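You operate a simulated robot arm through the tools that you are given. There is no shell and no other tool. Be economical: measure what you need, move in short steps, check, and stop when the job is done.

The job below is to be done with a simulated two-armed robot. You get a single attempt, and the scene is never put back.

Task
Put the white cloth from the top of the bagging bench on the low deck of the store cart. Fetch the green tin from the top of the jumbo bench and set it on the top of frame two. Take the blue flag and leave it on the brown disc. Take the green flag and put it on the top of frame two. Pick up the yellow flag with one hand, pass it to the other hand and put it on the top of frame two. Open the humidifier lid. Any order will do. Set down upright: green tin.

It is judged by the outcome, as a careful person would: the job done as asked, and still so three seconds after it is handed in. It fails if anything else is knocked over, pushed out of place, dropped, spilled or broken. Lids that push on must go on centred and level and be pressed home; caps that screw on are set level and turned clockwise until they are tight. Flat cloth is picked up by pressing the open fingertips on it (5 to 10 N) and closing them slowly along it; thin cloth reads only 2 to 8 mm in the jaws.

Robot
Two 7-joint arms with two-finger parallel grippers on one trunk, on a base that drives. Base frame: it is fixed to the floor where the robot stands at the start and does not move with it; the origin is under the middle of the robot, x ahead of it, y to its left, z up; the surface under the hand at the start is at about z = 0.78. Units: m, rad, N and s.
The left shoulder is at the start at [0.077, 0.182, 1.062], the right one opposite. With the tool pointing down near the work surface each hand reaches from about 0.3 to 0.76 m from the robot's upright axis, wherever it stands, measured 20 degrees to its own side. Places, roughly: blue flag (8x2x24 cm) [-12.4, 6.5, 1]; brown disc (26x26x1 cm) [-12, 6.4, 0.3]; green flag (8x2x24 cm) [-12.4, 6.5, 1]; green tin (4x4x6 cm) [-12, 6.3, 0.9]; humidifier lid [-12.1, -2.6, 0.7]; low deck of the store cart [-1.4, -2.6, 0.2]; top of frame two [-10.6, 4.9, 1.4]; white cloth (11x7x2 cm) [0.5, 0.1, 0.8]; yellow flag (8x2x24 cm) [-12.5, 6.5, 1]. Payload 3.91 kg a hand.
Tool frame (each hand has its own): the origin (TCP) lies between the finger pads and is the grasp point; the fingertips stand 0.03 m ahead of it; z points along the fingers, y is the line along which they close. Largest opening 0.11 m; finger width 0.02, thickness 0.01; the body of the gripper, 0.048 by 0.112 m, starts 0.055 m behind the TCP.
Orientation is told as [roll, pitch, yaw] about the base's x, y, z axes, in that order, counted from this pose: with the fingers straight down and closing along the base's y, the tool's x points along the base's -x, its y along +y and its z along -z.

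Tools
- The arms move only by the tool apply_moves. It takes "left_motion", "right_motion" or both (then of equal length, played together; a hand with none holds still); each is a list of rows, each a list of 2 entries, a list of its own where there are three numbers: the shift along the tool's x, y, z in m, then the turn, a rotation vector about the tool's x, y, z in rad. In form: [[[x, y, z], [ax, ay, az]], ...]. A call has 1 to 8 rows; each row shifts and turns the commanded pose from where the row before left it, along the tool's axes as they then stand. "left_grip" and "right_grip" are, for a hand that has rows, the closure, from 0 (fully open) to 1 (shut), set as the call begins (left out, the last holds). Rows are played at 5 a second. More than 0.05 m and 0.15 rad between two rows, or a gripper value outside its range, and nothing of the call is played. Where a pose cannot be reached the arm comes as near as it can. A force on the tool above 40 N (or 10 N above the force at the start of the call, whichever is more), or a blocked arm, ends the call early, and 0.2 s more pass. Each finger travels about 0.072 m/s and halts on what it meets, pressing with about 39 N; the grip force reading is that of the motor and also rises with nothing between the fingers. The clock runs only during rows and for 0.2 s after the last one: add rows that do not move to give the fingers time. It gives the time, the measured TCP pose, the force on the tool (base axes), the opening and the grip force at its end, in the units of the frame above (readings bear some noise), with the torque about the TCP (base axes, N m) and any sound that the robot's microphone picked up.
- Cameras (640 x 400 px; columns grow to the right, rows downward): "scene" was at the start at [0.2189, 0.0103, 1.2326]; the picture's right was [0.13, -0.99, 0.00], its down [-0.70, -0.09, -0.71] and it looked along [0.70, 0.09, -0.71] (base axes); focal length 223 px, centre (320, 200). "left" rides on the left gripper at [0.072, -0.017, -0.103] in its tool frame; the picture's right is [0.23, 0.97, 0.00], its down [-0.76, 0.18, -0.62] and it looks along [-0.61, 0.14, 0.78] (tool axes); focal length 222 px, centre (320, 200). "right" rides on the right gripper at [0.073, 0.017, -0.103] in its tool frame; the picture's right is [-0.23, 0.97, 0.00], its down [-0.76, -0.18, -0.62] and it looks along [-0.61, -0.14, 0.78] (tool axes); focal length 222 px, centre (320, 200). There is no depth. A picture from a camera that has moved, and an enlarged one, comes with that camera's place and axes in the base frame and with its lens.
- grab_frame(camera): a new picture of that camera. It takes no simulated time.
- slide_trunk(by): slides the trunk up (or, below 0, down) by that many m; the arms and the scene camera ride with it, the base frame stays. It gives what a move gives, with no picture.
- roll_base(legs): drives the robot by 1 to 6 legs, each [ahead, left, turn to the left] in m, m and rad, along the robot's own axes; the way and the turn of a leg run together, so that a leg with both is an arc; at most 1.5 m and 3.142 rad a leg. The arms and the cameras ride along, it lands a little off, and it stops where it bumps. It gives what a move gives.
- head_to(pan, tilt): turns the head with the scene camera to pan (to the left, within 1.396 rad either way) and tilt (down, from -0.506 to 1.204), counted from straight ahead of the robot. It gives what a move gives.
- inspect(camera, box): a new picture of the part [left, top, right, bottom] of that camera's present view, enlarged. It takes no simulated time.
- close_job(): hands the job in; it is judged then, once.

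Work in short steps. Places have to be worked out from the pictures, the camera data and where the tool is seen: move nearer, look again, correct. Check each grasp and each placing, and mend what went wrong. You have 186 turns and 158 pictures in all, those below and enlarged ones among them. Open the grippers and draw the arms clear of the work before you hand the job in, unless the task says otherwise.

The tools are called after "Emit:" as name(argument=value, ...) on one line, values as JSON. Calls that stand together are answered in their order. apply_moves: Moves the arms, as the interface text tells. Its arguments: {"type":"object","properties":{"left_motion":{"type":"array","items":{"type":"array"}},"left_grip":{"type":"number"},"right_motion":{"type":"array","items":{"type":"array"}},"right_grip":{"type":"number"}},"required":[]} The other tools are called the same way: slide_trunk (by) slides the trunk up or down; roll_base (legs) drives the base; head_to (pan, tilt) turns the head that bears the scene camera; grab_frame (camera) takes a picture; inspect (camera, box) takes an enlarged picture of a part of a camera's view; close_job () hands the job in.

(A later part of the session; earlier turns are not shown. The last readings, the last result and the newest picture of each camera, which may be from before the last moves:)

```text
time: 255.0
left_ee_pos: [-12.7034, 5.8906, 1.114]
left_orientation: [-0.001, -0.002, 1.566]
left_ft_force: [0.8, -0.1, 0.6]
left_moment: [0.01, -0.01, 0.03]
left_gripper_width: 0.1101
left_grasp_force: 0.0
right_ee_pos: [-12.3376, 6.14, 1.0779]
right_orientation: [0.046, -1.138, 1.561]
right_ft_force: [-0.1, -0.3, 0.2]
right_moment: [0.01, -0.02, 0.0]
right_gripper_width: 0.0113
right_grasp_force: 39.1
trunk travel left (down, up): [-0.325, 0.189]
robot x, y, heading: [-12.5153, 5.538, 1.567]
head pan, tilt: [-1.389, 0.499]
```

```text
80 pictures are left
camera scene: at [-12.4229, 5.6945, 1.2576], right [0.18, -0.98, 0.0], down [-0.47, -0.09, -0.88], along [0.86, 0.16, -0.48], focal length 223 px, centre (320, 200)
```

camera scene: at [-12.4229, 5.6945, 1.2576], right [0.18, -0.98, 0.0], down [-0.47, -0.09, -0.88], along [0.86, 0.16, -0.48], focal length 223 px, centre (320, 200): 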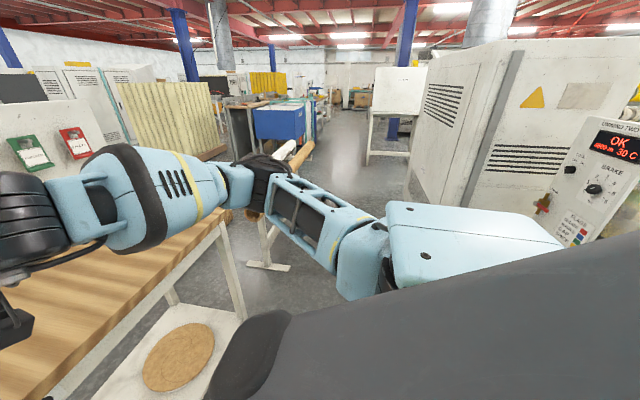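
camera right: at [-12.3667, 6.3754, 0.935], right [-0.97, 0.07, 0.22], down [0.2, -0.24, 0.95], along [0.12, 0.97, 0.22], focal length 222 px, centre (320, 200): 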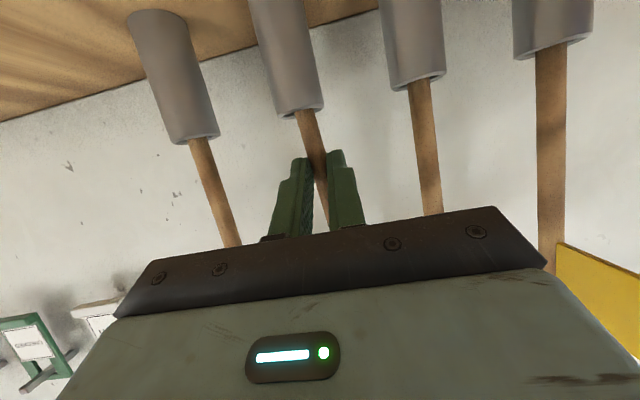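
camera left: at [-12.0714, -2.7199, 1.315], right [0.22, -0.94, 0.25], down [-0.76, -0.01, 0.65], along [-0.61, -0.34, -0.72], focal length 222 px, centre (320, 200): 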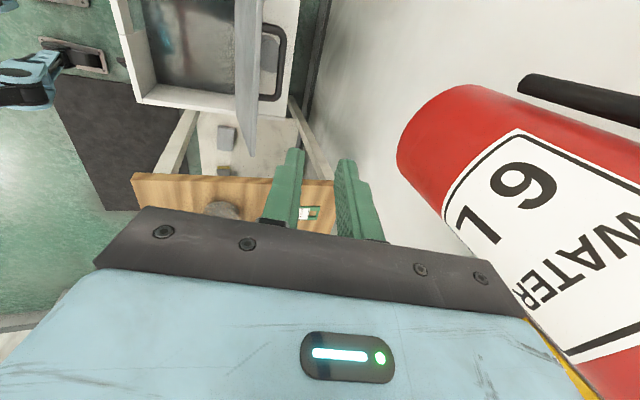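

The right side is clear; the tall grey cabinet at right is presumably frame two. I turn the right hand so the flag lies level and sideways with the tool pitched 45°.

Emit:
apply_moves(right_motion=[[[0, 0, 0], [0, 0.12, 0]], [[0, 0, 0], [0, 0.12, 0]], [[0, 0, 0], [0, 0.12, 0]], [[0, 0, 0], [0, 0, -0.149]], [[0, 0, 0], [0, 0, -0.149]], [[0, 0, 0], [0, 0, -0.149]], [[0, 0, 0], [0, 0, -0.149]], [[0, 0, 0], [0, 0, -0.149]]])

Emit:
apply_moves(right_motion=[[[0, 0, 0], [0, 0, -0.149]], [[0, 0, 0], [0, 0, -0.149]], [[0, 0, 0], [0, 0, -0.149]], [[0, 0, 0], [0, 0, -0.149]], [[0, 0, 0], [0, 0, -0.149]], [[0, 0, 0], [0, 0, -0.08]], [[0, 0, 0], [0, 0, 0]]])

Emit:
roll_base(legs=[[0, -0.32, 0], [-0.08, 0, 0]])

Emit:
head_to(pan=-0.2, tilt=0.7)

Emit:
grab_frame(camera="scene")

```text
time: 256.8
left_ee_pos: [-12.7033, 5.8916, 1.1148]
left_orientation: [-0.002, -0.004, 1.568]
left_ft_force: [-0.2, -0.1, -0.7]
left_moment: [0.0, -0.04, -0.01]
left_gripper_width: 0.1099
left_grasp_force: 0.0
right_ee_pos: [-12.3364, 6.1397, 1.0776]
right_orientation: [-0.575, -0.555, 2.511]
right_ft_force: [-0.2, -0.7, 0.3]
right_moment: [-0.01, 0.0, 0.0]
right_gripper_width: 0.0113
right_grasp_force: 39.2
trunk travel left (down, up): [-0.325, 0.189]
robot x, y, heading: [-12.5144, 5.54, 1.568]
head pan, tilt: [-1.389, 0.499]
```

```text
time: 258.4
left_ee_pos: [-12.7046, 5.891, 1.1142]
left_orientation: [0.0, -0.003, 1.567]
left_ft_force: [-1.4, -0.5, 0.5]
left_moment: [0.02, 0.03, -0.03]
left_gripper_width: 0.1097
left_grasp_force: 0.1
right_ee_pos: [-12.3372, 6.1403, 1.0776]
right_orientation: [-0.727, -0.314, 2.855]
right_ft_force: [-0.3, 0.7, 0.1]
right_moment: [0.01, 0.01, -0.03]
right_gripper_width: 0.0112
right_grasp_force: 39.1
right hand out of reach, approached as far as the arm can: row 3, 4, 5, 6
trunk travel left (down, up): [-0.325, 0.189]
robot x, y, heading: [-12.5154, 5.5368, 1.57]
head pan, tilt: [-1.389, 0.499]
```

```text
time: 262.5
left_ee_pos: [-12.3801, 5.8081, 1.1136]
left_orientation: [0.001, -0.002, 1.569]
left_ft_force: [0.2, -0.7, -0.3]
left_moment: [0.01, -0.03, -0.04]
left_gripper_width: 0.1101
left_grasp_force: 0.2
right_ee_pos: [-12.0133, 6.0591, 1.0784]
right_orientation: [-0.727, -0.314, 2.858]
right_ft_force: [0.7, -0.1, -0.6]
right_moment: [-0.03, -0.01, 0.01]
right_gripper_width: 0.0112
right_grasp_force: 38.9
trunk travel left (down, up): [-0.325, 0.189]
robot x, y, heading: [-12.1837, 5.4584, 1.563]
head pan, tilt: [-1.389, 0.499]
```

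```text
time: 263.9
left_ee_pos: [-12.3803, 5.8095, 1.114]
left_orientation: [0.0, 0.0, 1.569]
left_ft_force: [0.1, 1.1, -0.5]
left_moment: [-0.02, 0.03, 0.02]
left_gripper_width: 0.1098
left_grasp_force: 0.0
right_ee_pos: [-12.0143, 6.0589, 1.0783]
right_orientation: [-0.724, -0.316, 2.858]
right_ft_force: [0.9, -0.6, 0.0]
right_moment: [-0.01, 0.0, 0.01]
right_gripper_width: 0.0112
right_grasp_force: 38.5
trunk travel left (down, up): [-0.325, 0.189]
robot x, y, heading: [-12.1893, 5.4605, 1.569]
head pan, tilt: [-0.201, 0.7]
```

```text
79 pictures are left
camera scene: at [-12.1715, 5.6803, 1.2399], right [0.98, -0.2, 0.0], down [-0.13, -0.63, -0.77], along [0.15, 0.75, -0.64], focal length 223 px, centre (320, 200)
```

scene: 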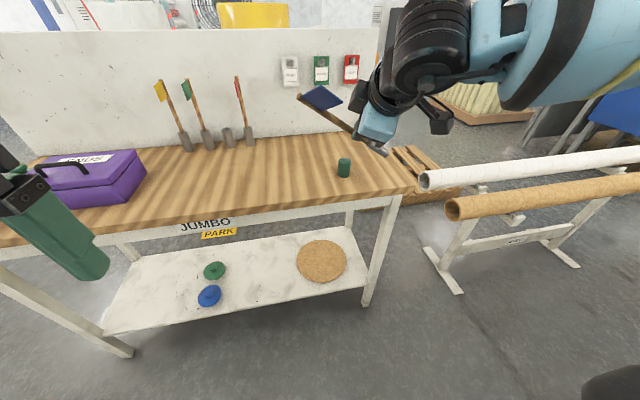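

The wrist stopped short of a full quarter turn, so the flag slopes about 18°. I pull the arm back from the bench edge, lower the trunk, and try to level the flag there.

Emit:
apply_moves(right_motion=[[[0.009, 0.022, -0.0233], [0, 0, 0]], [[0.009, 0.022, -0.0233], [0, 0, 0]], [[0.009, 0.022, -0.0233], [0, 0, 0]], [[0.009, 0.022, -0.0233], [0, 0, 0]], [[0, 0, 0], [0, 0, 0]]])

Emit:
slide_trunk(by=-0.32)

Emit:
grab_frame(camera="scene")

```text
time: 265.1
left_ee_pos: [-12.38, 5.8091, 1.1128]
left_orientation: [-0.002, -0.002, 1.569]
left_ft_force: [0.2, -0.1, -0.4]
left_moment: [0.02, 0.01, 0.02]
left_gripper_width: 0.1097
left_grasp_force: 0.0
right_ee_pos: [-12.0135, 5.9245, 1.0786]
right_orientation: [-0.724, -0.314, 2.857]
right_ft_force: [-0.1, -0.8, -0.3]
right_moment: [0.0, -0.04, -0.01]
right_gripper_width: 0.0111
right_grasp_force: 39.4
trunk travel left (down, up): [-0.325, 0.189]
robot x, y, heading: [-12.1918, 5.4621, 1.569]
head pan, tilt: [-0.201, 0.7]
```

```text
time: 267.3
left_ee_pos: [-12.3821, 5.8164, 0.8558]
left_orientation: [0.01, 0.011, 1.583]
left_ft_force: [-0.5, 6.7, -7.6]
left_moment: [-0.48, 0.4, 0.39]
left_gripper_width: 0.11
left_grasp_force: 0.1
right_ee_pos: [-12.0125, 5.9295, 0.8212]
right_orientation: [-0.718, -0.314, 2.854]
right_ft_force: [0.4, -0.5, 0.2]
right_moment: [-0.02, -0.02, 0.02]
right_gripper_width: 0.0111
right_grasp_force: 39.4
trunk travel left (down, up): [-0.072, 0.442]
robot x, y, heading: [-12.1892, 5.4597, 1.572]
head pan, tilt: [-0.201, 0.7]
stopped: the force on the tool passed its limit at 55 N (the readings are from after the stop); the commanded pose is now the measured one
```

```text
78 pictures are left
camera scene: at [-12.1726, 5.7716, 0.9588], right [0.98, -0.19, 0.0], down [-0.12, -0.63, -0.77], along [0.14, 0.75, -0.64], focal length 223 px, centre (320, 200)
```

scene: 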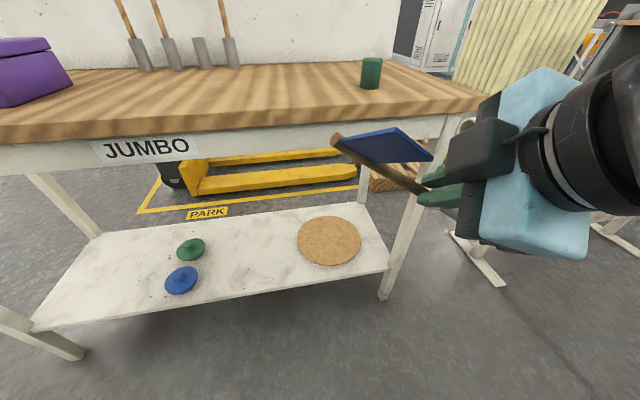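

The left hand met something while descending. I look with its camera before doing anything.

Emit:
grab_frame(camera="left")

Emit:
head_to(pan=0.7, tilt=0.8)

Emit:
grab_frame(camera="scene")

```text
77 pictures are left
camera left: at [-12.3646, 5.7455, 0.9606], right [-0.97, -0.24, 0.01], down [-0.18, 0.77, 0.62], along [-0.16, 0.6, -0.79], focal length 222 px, centre (320, 200)
```

left: 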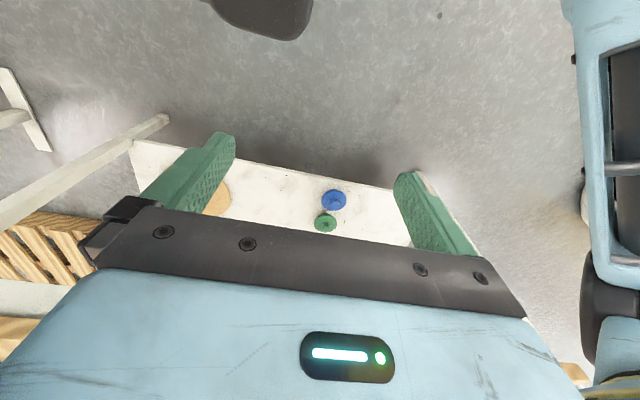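

```text
time: 268.5
left_ee_pos: [-12.383, 5.8165, 0.8577]
left_orientation: [0.009, 0.011, 1.582]
left_ft_force: [0.3, -0.8, 0.2]
left_moment: [0.02, -0.01, -0.01]
left_gripper_width: 0.1102
left_grasp_force: 0.1
right_ee_pos: [-12.0121, 5.9296, 0.8203]
right_orientation: [-0.713, -0.308, 2.849]
right_ft_force: [0.0, -0.6, -0.7]
right_moment: [-0.01, -0.01, -0.02]
right_gripper_width: 0.0114
right_grasp_force: 39.1
trunk travel left (down, up): [-0.072, 0.442]
robot x, y, heading: [-12.1875, 5.4567, 1.57]
head pan, tilt: [0.7, 0.799]
```

```text
76 pictures are left
camera scene: at [-12.1889, 5.7716, 0.9572], right [1.0, 0.01, 0.0], down [0.0, -0.66, -0.75], along [0.0, 0.75, -0.66], focal length 223 px, centre (320, 200)
```

scene: 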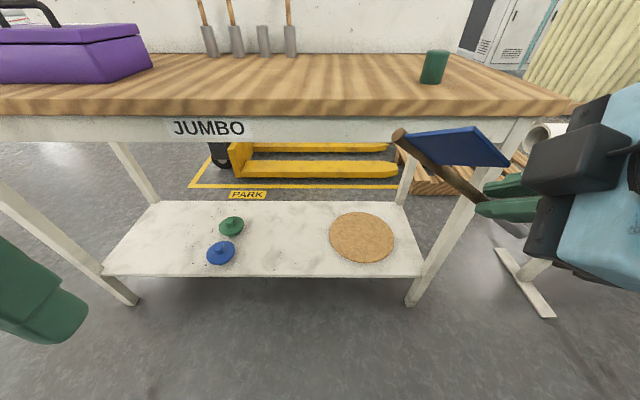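

The left hand apparently met the robot's own leaning torso; nothing in the scene was touched. I raise the trunk a little and move the left hand outwards.

Emit:
slide_trunk(by=0.12)

Emit:
apply_moves(left_motion=[[[0, 0.04, 0], [0, 0, 0]], [[0, 0.04, 0], [0, 0, 0]], [[0, 0.04, 0], [0, 0, 0]], [[-0.02, 0.04, 0], [0, 0, 0]], [[-0.02, 0.04, 0], [0, 0, 0]], [[-0.01, 0.04, 0], [0, 0, 0]], [[0, 0, 0], [0, 0, 0]]])

Emit:
slide_trunk(by=-0.17)

Emit:
head_to(pan=0.4, tilt=0.8)

Emit:
grab_frame(camera="scene")

```text
time: 270.0
left_ee_pos: [-12.383, 5.8165, 0.9757]
left_orientation: [0.012, 0.014, 1.581]
left_ft_force: [0.3, 0.0, 0.2]
left_moment: [0.06, 0.02, 0.03]
left_gripper_width: 0.1099
left_grasp_force: 0.1
right_ee_pos: [-12.013, 5.9294, 0.9416]
right_orientation: [-0.719, -0.312, 2.854]
right_ft_force: [0.8, 0.2, -1.0]
right_moment: [-0.04, 0.02, 0.03]
right_gripper_width: 0.0113
right_grasp_force: 38.6
trunk travel left (down, up): [-0.192, 0.322]
robot x, y, heading: [-12.1874, 5.4573, 1.57]
head pan, tilt: [0.7, 0.799]
```

```text
time: 271.6
left_ee_pos: [-12.6047, 5.8785, 0.9467]
left_orientation: [0.006, 0.007, 1.583]
left_ft_force: [-0.1, -0.3, 0.6]
left_moment: [-0.01, 0.01, 0.0]
left_gripper_width: 0.11
left_grasp_force: 0.1
left hand out of reach, approached as far as the arm can: row 4, 5, 6
right_ee_pos: [-12.0135, 5.929, 0.9422]
right_orientation: [-0.719, -0.312, 2.856]
right_ft_force: [-0.4, -0.3, -0.1]
right_moment: [0.04, -0.01, 0.03]
right_gripper_width: 0.0112
right_grasp_force: 38.8
trunk travel left (down, up): [-0.192, 0.322]
robot x, y, heading: [-12.1839, 5.4573, 1.567]
head pan, tilt: [0.7, 0.799]
```

```text
time: 273.6
left_ee_pos: [-12.6027, 5.9262, 0.727]
left_orientation: [0.009, 0.146, 1.582]
left_ft_force: [-1.2, 0.5, 0.4]
left_moment: [0.01, -0.02, -0.02]
left_gripper_width: 0.1101
left_grasp_force: 0.1
right_ee_pos: [-12.0127, 5.9329, 0.7746]
right_orientation: [-0.713, -0.31, 2.854]
right_ft_force: [0.2, 0.1, -0.8]
right_moment: [0.0, 0.0, -0.01]
right_gripper_width: 0.0114
right_grasp_force: 39.3
trunk travel left (down, up): [-0.022, 0.492]
robot x, y, heading: [-12.189, 5.4575, 1.57]
head pan, tilt: [0.7, 0.799]
```

```text
time: 274.4
left_ee_pos: [-12.6021, 5.9264, 0.7277]
left_orientation: [0.01, 0.147, 1.581]
left_ft_force: [-0.4, -0.1, -0.2]
left_moment: [0.01, 0.0, 0.02]
left_gripper_width: 0.1101
left_grasp_force: 0.0
right_ee_pos: [-12.0132, 5.9338, 0.775]
right_orientation: [-0.712, -0.309, 2.851]
right_ft_force: [0.5, 0.2, -0.4]
right_moment: [0.01, -0.01, 0.03]
right_gripper_width: 0.0114
right_grasp_force: 38.6
trunk travel left (down, up): [-0.022, 0.492]
robot x, y, heading: [-12.1891, 5.4586, 1.571]
head pan, tilt: [0.4, 0.799]
```

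```text
75 pictures are left
camera scene: at [-12.2198, 5.776, 0.9045], right [0.92, 0.39, 0.0], down [0.28, -0.66, -0.7], along [-0.27, 0.64, -0.72], focal length 223 px, centre (320, 200)
```

scene: 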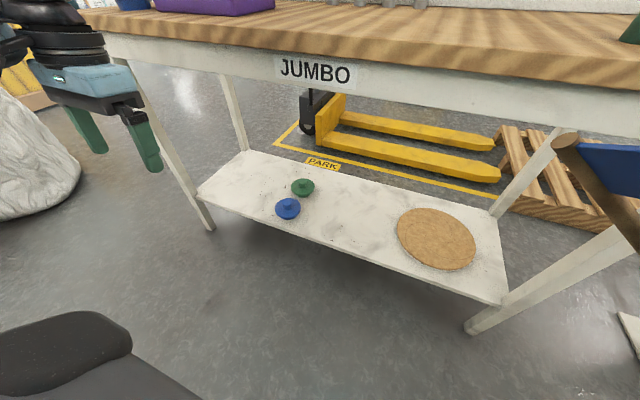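

Now there's a clear view: the disc centre is at about (-12.035, 6.30), the shelf front at y≈6.13. I lower the right hand in front of the shelf.

Emit:
apply_moves(right_motion=[[[0.0124, 0.0251, 0.0285], [0, 0, 0]], [[0.0124, 0.0251, 0.0285], [0, 0, 0]], [[0.0124, 0.0251, 0.0285], [0, 0, 0]], [[0.0124, 0.0251, 0.0285], [0, 0, 0]], [[0.0124, 0.0251, 0.0285], [0, 0, 0]], [[0.0124, 0.0251, 0.0285], [0, 0, 0]], [[0.0124, 0.0251, 0.0285], [0, 0, 0]], [[0.0124, 0.0251, 0.0285], [0, 0, 0]]])

Emit:
apply_moves(right_motion=[[[0, 0, 0], [0, 0, -0.12]], [[0, 0, 0], [0, 0, -0.12]], [[0, 0, 0], [0, 0, -0.12]], [[0, 0, 0], [0, 0, -0.1]], [[0, 0, 0], [0, 0, 0]]])

Emit:
head_to(pan=-0.2, tilt=0.9)

Emit:
grab_frame(camera="scene")

```text
time: 276.1
left_ee_pos: [-12.6025, 5.9276, 0.727]
left_orientation: [0.008, 0.147, 1.582]
left_ft_force: [-0.3, 1.2, 1.1]
left_moment: [-0.04, -0.02, -0.02]
left_gripper_width: 0.1098
left_grasp_force: 0.0
right_ee_pos: [-12.0329, 5.9829, 0.4787]
right_orientation: [-0.711, -0.31, 2.852]
right_ft_force: [-0.5, -0.6, 0.1]
right_moment: [-0.02, -0.01, 0.04]
right_gripper_width: 0.0111
right_grasp_force: 38.7
right hand out of reach, approached as far as the arm can: row 1, 2, 3, 4
trunk travel left (down, up): [-0.022, 0.492]
robot x, y, heading: [-12.1858, 5.4594, 1.569]
head pan, tilt: [0.4, 0.799]
```

```text
time: 277.4
left_ee_pos: [-12.6036, 5.927, 0.727]
left_orientation: [0.01, 0.147, 1.58]
left_ft_force: [0.4, 0.1, -0.1]
left_moment: [0.01, 0.01, 0.0]
left_gripper_width: 0.1103
left_grasp_force: 0.0
right_ee_pos: [-12.0316, 5.9804, 0.4775]
right_orientation: [-0.765, 0.003, -3.089]
right_ft_force: [0.9, 0.4, -0.8]
right_moment: [0.03, -0.01, 0.02]
right_gripper_width: 0.0113
right_grasp_force: 38.6
trunk travel left (down, up): [-0.022, 0.492]
robot x, y, heading: [-12.1897, 5.4592, 1.567]
head pan, tilt: [0.4, 0.799]
```

```text
time: 278.4
left_ee_pos: [-12.6025, 5.9266, 0.7273]
left_orientation: [0.01, 0.145, 1.58]
left_ft_force: [-0.3, 0.5, -0.2]
left_moment: [-0.05, -0.03, 0.0]
left_gripper_width: 0.11
left_grasp_force: 0.1
right_ee_pos: [-12.0315, 5.9809, 0.4765]
right_orientation: [-0.764, 0.004, -3.089]
right_ft_force: [0.2, -0.4, 0.1]
right_moment: [0.01, -0.02, 0.02]
right_gripper_width: 0.0115
right_grasp_force: 38.7
trunk travel left (down, up): [-0.022, 0.492]
robot x, y, heading: [-12.1883, 5.4588, 1.568]
head pan, tilt: [-0.201, 0.901]
```

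```text
74 pictures are left
camera scene: at [-12.1734, 5.7756, 0.8966], right [0.98, -0.2, 0.0], down [-0.16, -0.77, -0.62], along [0.12, 0.61, -0.78], focal length 223 px, centre (320, 200)
```

scene: 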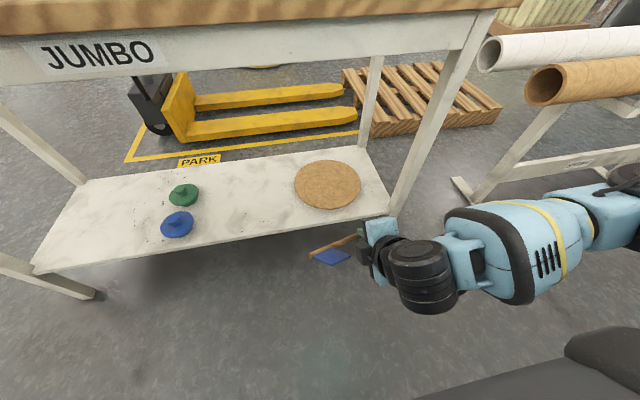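

The flag is now level. The forearm lies close to the bench's right leg line, so I extend the arm forward instead of driving, and watch it.

Emit:
apply_moves(right_motion=[[[0.003, -0.0325, 0.0311], [0, 0, 0]], [[0.003, -0.0325, 0.0311], [0, 0, 0]], [[0.003, -0.0325, 0.0311], [0, 0, 0]], [[0.003, -0.0325, 0.0311], [0, 0, 0]], [[0, 0, 0], [0, 0, 0]]])

Emit:
grab_frame(camera="scene")

```text
time: 279.6
left_ee_pos: [-12.6026, 5.927, 0.7269]
left_orientation: [0.008, 0.146, 1.58]
left_ft_force: [-0.3, 0.2, 0.7]
left_moment: [0.01, 0.0, 0.04]
left_gripper_width: 0.1099
left_grasp_force: 0.2
right_ee_pos: [-12.03, 6.1593, 0.4771]
right_orientation: [-0.763, 0.004, -3.088]
right_ft_force: [0.1, -0.2, -0.8]
right_moment: [-0.02, 0.01, -0.02]
right_gripper_width: 0.0112
right_grasp_force: 38.7
trunk travel left (down, up): [-0.022, 0.492]
robot x, y, heading: [-12.1879, 5.458, 1.573]
head pan, tilt: [-0.201, 0.901]
```

```text
73 pictures are left
camera scene: at [-12.1733, 5.7756, 0.8966], right [0.98, -0.2, 0.0], down [-0.16, -0.77, -0.62], along [0.12, 0.61, -0.78], focal length 223 px, centre (320, 200)
```

scene: 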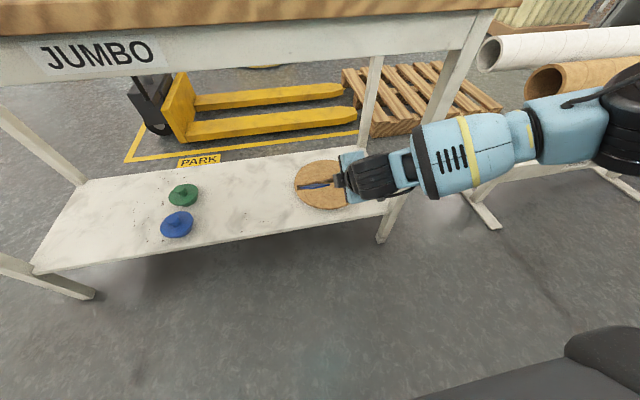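

The forearm would come near the right leg if I went much deeper. I strafe the base 0.2 m left and shift the hand 0.2 m right, so the forearm points more forward.

Emit:
roll_base(legs=[[0, 0.2, 0]])

Emit:
apply_moves(right_motion=[[[0.04, 0.0015, -0.0015], [0, 0, 0]], [[0.04, 0.0015, -0.0015], [0, 0, 0]], [[0.04, 0.0015, -0.0015], [0, 0, 0]], [[0.04, 0.0015, -0.0015], [0, 0, 0]], [[0.04, 0.0015, -0.0015], [0, 0, 0]], [[0, 0, 0], [0, 0, 0]]])

Emit:
head_to(pan=-0.5, tilt=0.9)

Emit:
grab_frame(camera="scene")

```text
time: 281.9
left_ee_pos: [-12.8047, 5.9266, 0.7282]
left_orientation: [0.008, 0.147, 1.584]
left_ft_force: [0.7, -0.6, 0.2]
left_moment: [0.01, 0.02, 0.0]
left_gripper_width: 0.1103
left_grasp_force: 0.1
right_ee_pos: [-12.2322, 6.1594, 0.477]
right_orientation: [-0.765, 0.004, -3.088]
right_ft_force: [-0.5, 0.3, -0.6]
right_moment: [-0.03, 0.01, -0.01]
right_gripper_width: 0.011
right_grasp_force: 38.9
trunk travel left (down, up): [-0.022, 0.492]
robot x, y, heading: [-12.389, 5.4584, 1.57]
head pan, tilt: [-0.201, 0.901]
```

```text
time: 283.3
left_ee_pos: [-12.8041, 5.9271, 0.7271]
left_orientation: [0.008, 0.146, 1.584]
left_ft_force: [0.1, -0.4, -0.8]
left_moment: [0.0, 0.01, 0.02]
left_gripper_width: 0.1103
left_grasp_force: 0.1
right_ee_pos: [-12.0373, 6.1582, 0.4705]
right_orientation: [-0.773, 0.0, -3.09]
right_ft_force: [-0.3, -0.3, -0.3]
right_moment: [-0.01, 0.0, 0.03]
right_gripper_width: 0.0111
right_grasp_force: 39.2
right hand out of reach, approached as far as the arm can: row 5
trunk travel left (down, up): [-0.022, 0.492]
robot x, y, heading: [-12.3925, 5.4589, 1.573]
head pan, tilt: [-0.201, 0.901]
```

```text
time: 284.1
left_ee_pos: [-12.8051, 5.9262, 0.7282]
left_orientation: [0.009, 0.146, 1.583]
left_ft_force: [-0.5, -0.3, 0.0]
left_moment: [0.0, 0.0, 0.01]
left_gripper_width: 0.1099
left_grasp_force: 0.0
right_ee_pos: [-12.0378, 6.1579, 0.4708]
right_orientation: [-0.772, 0.002, -3.09]
right_ft_force: [-0.1, 0.9, -0.3]
right_moment: [-0.01, 0.01, 0.01]
right_gripper_width: 0.0111
right_grasp_force: 38.8
trunk travel left (down, up): [-0.022, 0.492]
robot x, y, heading: [-12.3916, 5.4604, 1.574]
head pan, tilt: [-0.499, 0.901]
```

```text
72 pictures are left
camera scene: at [-12.3541, 5.7681, 0.8966], right [0.88, -0.48, 0.0], down [-0.37, -0.69, -0.62], along [0.3, 0.55, -0.78], focal length 223 px, centre (320, 200)
```

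scene: 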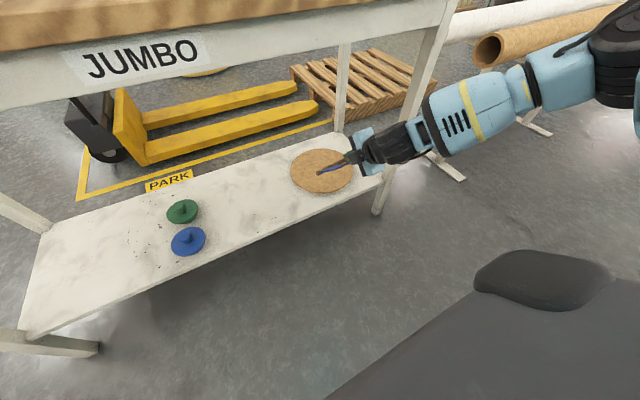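

The forearm now runs back and clears the leg. I drive 0.10 m forward, then lower over the disc.

Emit:
roll_base(legs=[[0.1, 0, 0]])

Emit:
apply_moves(right_motion=[[[0, 0.0208, 0.0217], [0, 0, 0]], [[0, 0.0208, 0.0217], [0, 0, 0]], [[0, 0.0208, 0.0217], [0, 0, 0]], [[0, 0, 0], [0, 0, 0]]])

Emit:
grab_frame(camera="scene")

Emit:
grab_frame(camera="right")

```text
time: 285.3
left_ee_pos: [-12.8046, 6.0286, 0.7262]
left_orientation: [0.009, 0.147, 1.582]
left_ft_force: [0.0, 0.6, 0.5]
left_moment: [0.01, -0.01, -0.02]
left_gripper_width: 0.1101
left_grasp_force: 0.2
right_ee_pos: [-12.0377, 6.2597, 0.4695]
right_orientation: [-0.771, 0.002, -3.089]
right_ft_force: [0.6, 0.5, 0.2]
right_moment: [-0.01, 0.01, -0.03]
right_gripper_width: 0.0111
right_grasp_force: 38.6
trunk travel left (down, up): [-0.022, 0.492]
robot x, y, heading: [-12.3897, 5.5587, 1.565]
head pan, tilt: [-0.499, 0.901]
```

```text
time: 286.3
left_ee_pos: [-12.8047, 6.0285, 0.728]
left_orientation: [0.009, 0.146, 1.583]
left_ft_force: [0.2, -0.1, -0.4]
left_moment: [0.0, 0.03, 0.02]
left_gripper_width: 0.11
left_grasp_force: 0.0
right_ee_pos: [-12.0369, 6.2604, 0.3796]
right_orientation: [-0.771, 0.001, -3.091]
right_ft_force: [-0.5, 0.1, -0.7]
right_moment: [0.03, 0.0, 0.01]
right_gripper_width: 0.0113
right_grasp_force: 38.8
trunk travel left (down, up): [-0.022, 0.492]
robot x, y, heading: [-12.3907, 5.5609, 1.568]
head pan, tilt: [-0.499, 0.901]
```

```text
71 pictures are left
camera scene: at [-12.354, 5.8695, 0.8966], right [0.88, -0.48, 0.0], down [-0.38, -0.69, -0.62], along [0.3, 0.55, -0.78], focal length 223 px, centre (320, 200)
```

scene: 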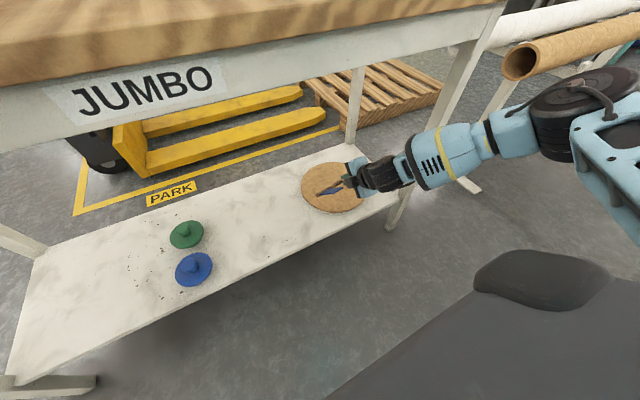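

```text
70 pictures are left
camera right: at [-11.9607, 6.1795, 0.4407], right [-0.19, -0.71, -0.68], down [-0.75, -0.35, 0.57], along [-0.64, 0.61, -0.46], focal length 222 px, centre (320, 200)
```

right: 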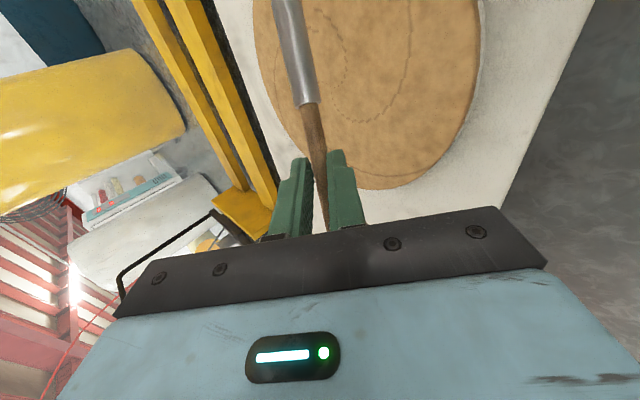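

The flag is above the disc. I lower in small steps until light contact.

Emit:
apply_moves(right_motion=[[[0.006, 0.0069, 0.0072], [0, 0, 0]], [[0, 0.0069, 0.0072], [0, 0, 0]], [[0, 0.0035, 0.0036], [0, 0, 0]]])

Emit:
apply_moves(right_motion=[[[0, 0.0035, 0.0036], [0, 0, 0]], [[0, 0.0035, 0.0036], [0, 0, 0]]])

Emit:
apply_moves(right_motion=[[[0, 0.0035, 0.0036], [0, 0, 0]]])

```text
time: 287.1
left_ee_pos: [-12.8041, 6.0284, 0.7271]
left_orientation: [0.009, 0.147, 1.583]
left_ft_force: [0.8, 0.5, 0.0]
left_moment: [0.02, 0.04, -0.01]
left_gripper_width: 0.1097
left_grasp_force: 0.0
right_ee_pos: [-12.0292, 6.2649, 0.3573]
right_orientation: [-0.765, 0.0, -3.09]
right_ft_force: [0.1, 0.3, -0.5]
right_moment: [-0.03, -0.05, 0.01]
right_gripper_width: 0.0113
right_grasp_force: 39.1
right hand out of reach, approached as far as the arm can: row 3
trunk travel left (down, up): [-0.022, 0.492]
robot x, y, heading: [-12.3875, 5.559, 1.57]
head pan, tilt: [-0.499, 0.901]
```

```text
time: 287.7
left_ee_pos: [-12.8054, 6.0283, 0.7269]
left_orientation: [0.008, 0.147, 1.584]
left_ft_force: [0.0, 0.6, -0.1]
left_moment: [-0.03, -0.03, -0.01]
left_gripper_width: 0.1097
left_grasp_force: 0.0
right_ee_pos: [-12.0255, 6.269, 0.3544]
right_orientation: [-0.764, 0.002, -3.092]
right_ft_force: [0.3, 0.2, -0.4]
right_moment: [0.01, 0.02, 0.0]
right_gripper_width: 0.011
right_grasp_force: 38.9
right hand out of reach, approached as far as the arm can: row 1, 2
trunk travel left (down, up): [-0.022, 0.492]
robot x, y, heading: [-12.3885, 5.5564, 1.569]
head pan, tilt: [-0.499, 0.901]
```

```text
time: 288.1
left_ee_pos: [-12.8049, 6.0286, 0.7268]
left_orientation: [0.008, 0.146, 1.583]
left_ft_force: [-0.1, 0.5, 1.0]
left_moment: [-0.01, -0.01, 0.0]
left_gripper_width: 0.1095
left_grasp_force: 0.0
right_ee_pos: [-12.0234, 6.2704, 0.3512]
right_orientation: [-0.762, 0.002, -3.093]
right_ft_force: [-0.1, 0.4, -0.6]
right_moment: [-0.02, -0.01, 0.03]
right_gripper_width: 0.0109
right_grasp_force: 38.6
right hand out of reach, approached as far as the arm can: row 1
trunk travel left (down, up): [-0.022, 0.492]
robot x, y, heading: [-12.3862, 5.5605, 1.569]
head pan, tilt: [-0.499, 0.901]
```

The arm is at its reach limit 1 cm above contact. I pull the left hand back from the bench edge and lower the trunk slightly.

Emit:
apply_moves(left_motion=[[[0.03, 0, 0], [0, 0, 0]], [[0.03, 0, 0], [0, 0, 0]], [[0, 0, 0], [0, 0, 0]]])

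Emit:
slide_trunk(by=-0.008)

Emit:
grab_frame(camera="right")

```text
time: 288.9
left_ee_pos: [-12.7906, 5.979, 0.7141]
left_orientation: [0.007, 0.146, 1.583]
left_ft_force: [1.1, -0.3, 1.1]
left_moment: [0.02, 0.0, 0.02]
left_gripper_width: 0.1098
left_grasp_force: 0.1
left hand out of reach, approached as far as the arm can: row 1, 2
right_ee_pos: [-12.0228, 6.2714, 0.352]
right_orientation: [-0.762, 0.003, -3.091]
right_ft_force: [0.5, -0.3, -0.4]
right_moment: [0.02, 0.02, -0.01]
right_gripper_width: 0.011
right_grasp_force: 38.9
trunk travel left (down, up): [-0.022, 0.492]
robot x, y, heading: [-12.3891, 5.5561, 1.57]
head pan, tilt: [-0.499, 0.901]
```

```text
time: 289.5
left_ee_pos: [-12.7906, 5.9776, 0.7064]
left_orientation: [0.01, 0.148, 1.584]
left_ft_force: [0.1, 0.2, -0.2]
left_moment: [-0.02, -0.01, 0.01]
left_gripper_width: 0.11
left_grasp_force: 0.0
right_ee_pos: [-12.0221, 6.2716, 0.3461]
right_orientation: [-0.764, 0.002, -3.094]
right_ft_force: [-0.5, -0.2, -0.9]
right_moment: [-0.05, -0.01, 0.0]
right_gripper_width: 0.0112
right_grasp_force: 39.0
trunk travel left (down, up): [-0.014, 0.5]
robot x, y, heading: [-12.3896, 5.5603, 1.573]
head pan, tilt: [-0.499, 0.901]
```

```text
69 pictures are left
camera right: at [-11.9455, 6.1916, 0.4075], right [-0.19, -0.71, -0.67], down [-0.75, -0.34, 0.57], along [-0.64, 0.61, -0.47], focal length 222 px, centre (320, 200)
```

right: 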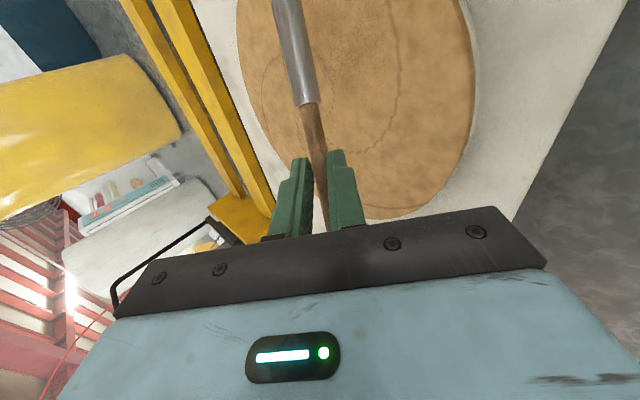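

Emit:
slide_trunk(by=-0.008)

Emit:
slide_trunk(by=-0.005)

```text
time: 290.0
left_ee_pos: [-12.7899, 5.9776, 0.6989]
left_orientation: [0.008, 0.146, 1.583]
left_ft_force: [-0.4, -0.9, 0.5]
left_moment: [0.01, 0.01, 0.0]
left_gripper_width: 0.1099
left_grasp_force: 0.0
right_ee_pos: [-12.0227, 6.2727, 0.3362]
right_orientation: [-0.761, 0.003, -3.094]
right_ft_force: [0.9, 0.6, -0.3]
right_moment: [-0.01, 0.01, 0.0]
right_gripper_width: 0.0112
right_grasp_force: 38.8
trunk travel left (down, up): [-0.006, 0.508]
robot x, y, heading: [-12.3926, 5.561, 1.57]
head pan, tilt: [-0.499, 0.901]
```

```text
time: 290.6
left_ee_pos: [-12.7906, 5.9776, 0.6929]
left_orientation: [0.011, 0.146, 1.582]
left_ft_force: [-0.9, 0.3, 0.1]
left_moment: [0.0, 0.0, 0.01]
left_gripper_width: 0.1097
left_grasp_force: 0.2
right_ee_pos: [-12.0229, 6.2731, 0.3327]
right_orientation: [-0.759, 0.003, -3.093]
right_ft_force: [-0.5, -0.4, -0.3]
right_moment: [-0.01, 0.06, -0.04]
right_gripper_width: 0.0115
right_grasp_force: 39.1
trunk travel left (down, up): [-0.001, 0.513]
robot x, y, heading: [-12.3911, 5.5628, 1.565]
head pan, tilt: [-0.499, 0.901]
```

No contact yet, and the trunk is at its bottom. I move the base 6 cm right and the hand 6 cm back left to gain reach, then lower on.

Emit:
roll_base(legs=[[0, -0.06, 0]])

Emit:
apply_moves(right_motion=[[[-0.03, 0, 0], [0, 0, 0]], [[-0.03, 0, 0], [0, 0, 0]], [[0, 0.005, 0.0052], [0, 0, 0]], [[0, 0.0035, 0.0036], [0, 0, 0]], [[0, 0, 0], [0, 0, 0]]])

Emit:
inspect(camera="scene", box=[240, 100, 440, 240])

```text
time: 291.8
left_ee_pos: [-12.7297, 5.978, 0.6943]
left_orientation: [0.008, 0.147, 1.581]
left_ft_force: [0.4, -0.1, 0.1]
left_moment: [0.02, 0.01, 0.02]
left_gripper_width: 0.1102
left_grasp_force: 0.1
right_ee_pos: [-11.9612, 6.272, 0.3324]
right_orientation: [-0.758, 0.002, -3.095]
right_ft_force: [0.5, -0.1, 0.0]
right_moment: [0.0, 0.05, 0.02]
right_gripper_width: 0.011
right_grasp_force: 39.3
trunk travel left (down, up): [-0.001, 0.513]
robot x, y, heading: [-12.3272, 5.5601, 1.572]
head pan, tilt: [-0.499, 0.901]
```

```text
time: 293.0
left_ee_pos: [-12.7291, 5.9784, 0.6938]
left_orientation: [0.008, 0.148, 1.581]
left_ft_force: [-0.3, 0.1, 0.1]
left_moment: [0.01, 0.0, 0.01]
left_gripper_width: 0.1102
left_grasp_force: 0.1
right_ee_pos: [-12.0205, 6.2706, 0.3214]
right_orientation: [-0.757, 0.0, -3.095]
right_ft_force: [-0.2, 0.0, -0.5]
right_moment: [-0.02, -0.02, 0.03]
right_gripper_width: 0.0114
right_grasp_force: 39.2
trunk travel left (down, up): [-0.001, 0.513]
robot x, y, heading: [-12.3306, 5.5623, 1.566]
head pan, tilt: [-0.499, 0.901]
```

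```text
2.86 times, centred on (340, 170) of scene
camera zoom: at [-12.2934, 5.8716, 0.884], right [0.88, -0.48, 0.0], down [-0.38, -0.69, -0.62], along [0.3, 0.55, -0.78], focal length 637 px, centre (263, 286)
```

zoom: 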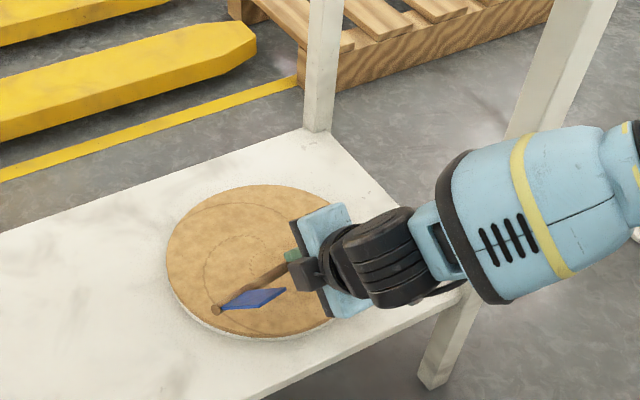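

Good position. I shift 8 mm left and keep lowering to contact.

Emit:
apply_moves(right_motion=[[[-0.008, 0.0035, 0.0036], [0, 0, 0]], [[0, 0.0035, 0.0036], [0, 0, 0]]])

Emit:
apply_moves(right_motion=[[[0, 0.0035, 0.0036], [0, 0, 0]]])

Emit:
apply_moves(right_motion=[[[0, 0.0035, 0.0036], [0, 0, 0]]])

```text
time: 293.6
left_ee_pos: [-12.7303, 5.9786, 0.6941]
left_orientation: [0.006, 0.147, 1.581]
left_ft_force: [0.3, 1.1, -0.1]
left_moment: [0.01, 0.02, 0.04]
left_gripper_width: 0.1102
left_grasp_force: 0.0
right_ee_pos: [-12.0274, 6.2712, 0.3128]
right_orientation: [-0.754, 0.004, -3.094]
right_ft_force: [-1.0, -1.7, 4.5]
right_moment: [0.16, -0.36, -0.05]
right_gripper_width: 0.0102
right_grasp_force: 39.0
right hand out of reach, approached as far as the arm can: row 2
trunk travel left (down, up): [-0.001, 0.513]
robot x, y, heading: [-12.3282, 5.5617, 1.568]
head pan, tilt: [-0.499, 0.901]
```

```text
time: 294.0
left_ee_pos: [-12.7308, 5.9773, 0.6947]
left_orientation: [0.007, 0.147, 1.58]
left_ft_force: [0.8, -0.5, -0.1]
left_moment: [-0.03, -0.01, -0.03]
left_gripper_width: 0.11
left_grasp_force: 0.0
right_ee_pos: [-12.0264, 6.2705, 0.3121]
right_orientation: [-0.752, 0.004, -3.094]
right_ft_force: [-1.2, -1.2, 3.4]
right_moment: [0.2, -0.18, 0.03]
right_gripper_width: 0.0099
right_grasp_force: 38.8
right hand out of reach, approached as far as the arm can: row 1
trunk travel left (down, up): [-0.001, 0.513]
robot x, y, heading: [-12.3315, 5.5605, 1.572]
head pan, tilt: [-0.499, 0.901]
```

```text
time: 294.4
left_ee_pos: [-12.7292, 5.9791, 0.6942]
left_orientation: [0.009, 0.145, 1.582]
left_ft_force: [0.4, 1.1, -0.5]
left_moment: [0.03, 0.0, 0.0]
left_gripper_width: 0.11
left_grasp_force: 0.0
right_ee_pos: [-12.0272, 6.2718, 0.3129]
right_orientation: [-0.751, 0.003, -3.097]
right_ft_force: [-1.5, 0.2, 2.3]
right_moment: [0.15, -0.09, 0.11]
right_gripper_width: 0.0102
right_grasp_force: 39.0
right hand out of reach, approached as far as the arm can: row 1
trunk travel left (down, up): [-0.001, 0.513]
robot x, y, heading: [-12.3245, 5.5615, 1.564]
head pan, tilt: [-0.499, 0.901]
```

Light contact at z=0.312. I open gently to about 3 cm.

Emit:
apply_moves(right_motion=[[[0, 0, 0], [0, 0, 0]], [[0, 0, 0], [0, 0, 0]], [[0, 0, 0], [0, 0, 0]]], right_grip=0.72)

Emit:
inspect(camera="scene", box=[240, 100, 440, 240])

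Emit:
grab_frame(camera="right")

```text
time: 295.2
left_ee_pos: [-12.7301, 5.9774, 0.6937]
left_orientation: [0.01, 0.147, 1.581]
left_ft_force: [-0.6, 0.3, -0.5]
left_moment: [0.0, 0.02, 0.0]
left_gripper_width: 0.1103
left_grasp_force: 0.1
right_ee_pos: [-12.0259, 6.2708, 0.3109]
right_orientation: [-0.752, 0.004, -3.097]
right_ft_force: [-0.5, -0.2, -0.6]
right_moment: [0.01, -0.04, -0.01]
right_gripper_width: 0.0307
right_grasp_force: 0.0
trunk travel left (down, up): [-0.001, 0.513]
robot x, y, heading: [-12.3278, 5.5588, 1.567]
head pan, tilt: [-0.499, 0.901]
```

```text
2.86 times, centred on (340, 170) of scene
camera zoom: at [-12.2934, 5.8716, 0.884], right [0.88, -0.48, 0.0], down [-0.38, -0.69, -0.62], along [0.3, 0.55, -0.78], focal length 637 px, centre (263, 286)
```

zoom: 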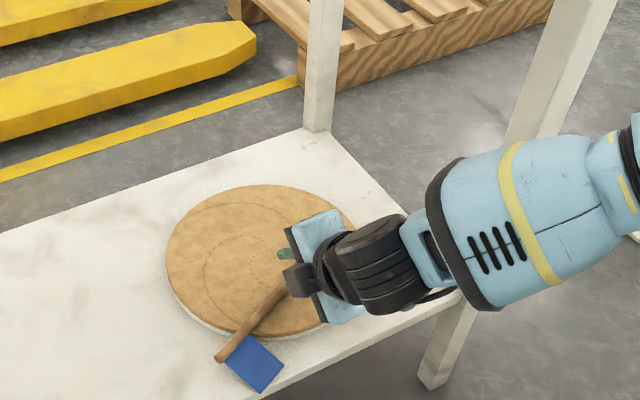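

```text
66 pictures are left
camera right: at [-11.9498, 6.1909, 0.3754], right [-0.19, -0.72, -0.67], down [-0.75, -0.33, 0.57], along [-0.63, 0.61, -0.48], focal length 222 px, centre (320, 200)
```

right: 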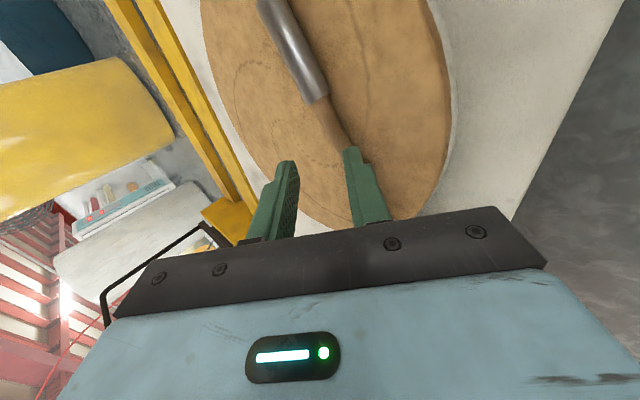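

The flag swung as it was let go: its plate end now hangs past the disc's front edge. I lift the hand clear and look, so I can re-grip and centre it.

Emit:
apply_moves(right_motion=[[[0, -0.0208, -0.0217], [0, 0, 0]], [[0, -0.0208, -0.0217], [0, 0, 0]], [[0, -0.0208, -0.0217], [0, 0, 0]], [[0, -0.0208, -0.0217], [0, 0, 0]], [[0, 0, 0], [0, 0, 0]]])

Emit:
inspect(camera="scene", box=[240, 100, 440, 240])

Emit:
grab_frame(camera="right")

```text
time: 296.4
left_ee_pos: [-12.7299, 5.9784, 0.6938]
left_orientation: [0.009, 0.147, 1.581]
left_ft_force: [-0.2, 0.3, 0.3]
left_moment: [-0.02, 0.0, -0.01]
left_gripper_width: 0.11
left_grasp_force: 0.0
right_ee_pos: [-12.0291, 6.2719, 0.4331]
right_orientation: [-0.758, 0.002, -3.095]
right_ft_force: [-0.2, -0.2, -0.3]
right_moment: [0.01, 0.0, 0.0]
right_gripper_width: 0.031
right_grasp_force: 0.0
trunk travel left (down, up): [-0.001, 0.513]
robot x, y, heading: [-12.3279, 5.5586, 1.57]
head pan, tilt: [-0.499, 0.901]
```

```text
2.86 times, centred on (340, 170) of scene
camera zoom: at [-12.2934, 5.8716, 0.884], right [0.88, -0.48, 0.0], down [-0.38, -0.69, -0.62], along [0.3, 0.55, -0.78], focal length 637 px, centre (263, 286)
```

zoom: 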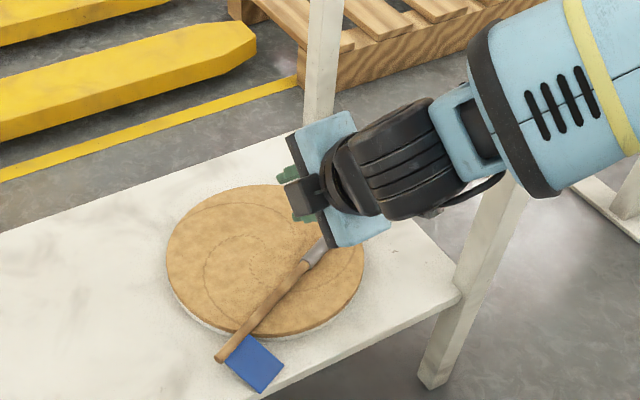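

```text
64 pictures are left
camera right: at [-11.9514, 6.1914, 0.4958], right [-0.19, -0.72, -0.67], down [-0.75, -0.33, 0.57], along [-0.64, 0.61, -0.47], focal length 222 px, centre (320, 200)
```

right: 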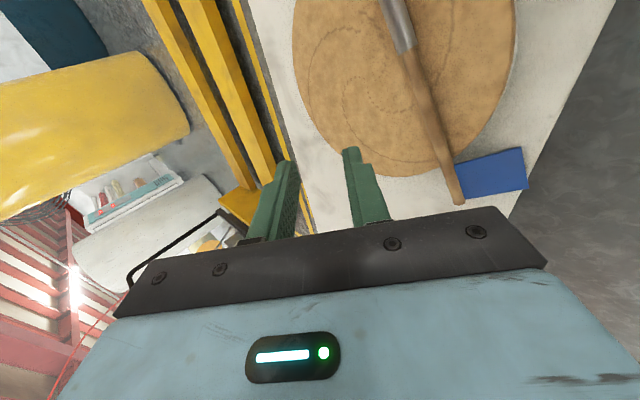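

The stick rests with its middle on the disc (centre about (-12.055, 6.255), within 6 cm of the disc's centre), lying flat and stable. I withdraw the hand from under the bench.

Emit:
roll_base(legs=[[-0.1, 0, 0]])

Emit:
apply_moves(right_motion=[[[0, 0.0325, -0.0311], [0, 0, 0]], [[0, 0.0325, -0.0311], [0, 0, 0]], [[0, 0.0325, -0.0311], [0, 0, 0]], [[0, 0.0325, -0.0311], [0, 0, 0]], [[0, 0.0325, -0.0311], [0, 0, 0]], [[0, 0, 0], [0, 0, 0]]])

Emit:
inspect(camera="scene", box=[240, 80, 480, 260])

```text
time: 297.5
left_ee_pos: [-12.7294, 5.8806, 0.6933]
left_orientation: [0.009, 0.145, 1.581]
left_ft_force: [0.4, -1.1, -0.7]
left_moment: [0.0, -0.05, -0.03]
left_gripper_width: 0.11
left_grasp_force: 0.0
right_ee_pos: [-12.0263, 6.1736, 0.4346]
right_orientation: [-0.757, 0.002, -3.096]
right_ft_force: [-0.3, -0.4, 0.3]
right_moment: [0.04, 0.02, 0.02]
right_gripper_width: 0.0306
right_grasp_force: 0.1
trunk travel left (down, up): [-0.001, 0.513]
robot x, y, heading: [-12.3295, 5.4596, 1.57]
head pan, tilt: [-0.499, 0.901]
```

```text
time: 298.9
left_ee_pos: [-12.7303, 5.8806, 0.6935]
left_orientation: [0.01, 0.147, 1.578]
left_ft_force: [-0.5, -0.1, 0.4]
left_moment: [0.02, 0.05, 0.0]
left_gripper_width: 0.1101
left_grasp_force: 0.0
right_ee_pos: [-12.0137, 5.9897, 0.4693]
right_orientation: [-0.747, -0.01, -3.11]
right_ft_force: [-0.1, 0.3, 0.1]
right_moment: [0.02, 0.0, -0.01]
right_gripper_width: 0.0309
right_grasp_force: 0.1
right hand out of reach, approached as far as the arm can: row 3, 4, 5
trunk travel left (down, up): [-0.001, 0.513]
robot x, y, heading: [-12.3303, 5.4606, 1.566]
head pan, tilt: [-0.499, 0.901]
```

```text
2.22 times, centred on (360, 170) of scene
camera zoom: at [-12.293, 5.7731, 0.884], right [0.88, -0.48, 0.0], down [-0.38, -0.69, -0.62], along [0.3, 0.54, -0.78], focal length 496 px, centre (231, 267)
```

zoom: 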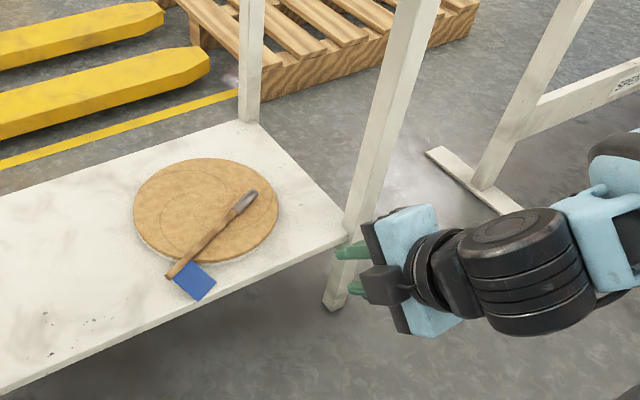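

Blue is done. Next I raise the trunk clear of the bench and reset both hands for the yellow flag.

Emit:
roll_base(legs=[[-0.05, 0, 0]])

Emit:
slide_trunk(by=0.32)

Emit:
apply_moves(left_motion=[[[0, -0.02, -0.04], [0, 0, 0]], [[0, -0.02, -0.04], [0, 0, 0]], [[0, -0.02, -0.03], [0, 0, 0]], [[0, 0, 0], [0, 0, 0]], [[0, 0, 0], [0, 0, 0]], [[0, 0, 0], [0, 0, 0]], [[0, 0, 0], [0, 0, 0]], [[0, 0, 0], [0, 0, 0]]], right_motion=[[[0, -0.02, -0.03], [0, 0, 0.149]], [[0, -0.02, -0.03], [0, 0, 0.149]], [[0, 0, -0.03], [0, 0, 0.149]], [[0, 0, -0.03], [0, 0, 0.149]], [[0, 0, -0.03], [0, 0, 0.149]], [[0, 0, 0], [0, 0, 0.149]], [[0, 0, 0], [0, 0, 0.149]], [[0, 0, 0], [0, 0, 0.149]]])

```text
time: 299.9
left_ee_pos: [-12.7307, 5.8323, 0.6951]
left_orientation: [0.008, 0.145, 1.579]
left_ft_force: [-0.1, -0.8, -1.1]
left_moment: [0.0, 0.0, -0.03]
left_gripper_width: 0.11
left_grasp_force: 0.1
right_ee_pos: [-12.0137, 5.9433, 0.4687]
right_orientation: [-0.747, -0.013, -3.111]
right_ft_force: [-0.1, -0.1, 0.7]
right_moment: [0.0, -0.01, 0.02]
right_gripper_width: 0.0306
right_grasp_force: 0.1
trunk travel left (down, up): [-0.001, 0.513]
robot x, y, heading: [-12.3308, 5.4133, 1.573]
head pan, tilt: [-0.499, 0.901]
```

```text
time: 303.0
left_ee_pos: [-12.731, 5.8325, 1.0149]
left_orientation: [0.009, 0.146, 1.58]
left_ft_force: [-0.7, 0.6, -0.4]
left_moment: [-0.05, 0.04, 0.0]
left_gripper_width: 0.11
left_grasp_force: 0.1
right_ee_pos: [-12.0152, 5.9425, 0.7878]
right_orientation: [-0.746, -0.013, -3.111]
right_ft_force: [-0.1, -0.2, -0.4]
right_moment: [0.03, 0.02, -0.02]
right_gripper_width: 0.0308
right_grasp_force: 0.2
trunk travel left (down, up): [-0.321, 0.193]
robot x, y, heading: [-12.3292, 5.4137, 1.567]
head pan, tilt: [-0.499, 0.901]
```

```text
time: 304.8
left_ee_pos: [-12.6694, 5.8497, 1.1235]
left_orientation: [0.008, 0.146, 1.58]
left_ft_force: [-0.2, 0.9, 0.1]
left_moment: [-0.01, 0.0, 0.0]
left_gripper_width: 0.11
left_grasp_force: 0.1
right_ee_pos: [-12.008, 5.8693, 0.9258]
right_orientation: [-0.314, -0.689, 2.087]
right_ft_force: [0.0, 0.0, 0.1]
right_moment: [0.0, -0.02, 0.01]
right_gripper_width: 0.0308
right_grasp_force: 0.0
trunk travel left (down, up): [-0.321, 0.193]
robot x, y, heading: [-12.3338, 5.4141, 1.57]
head pan, tilt: [-0.499, 0.901]
```

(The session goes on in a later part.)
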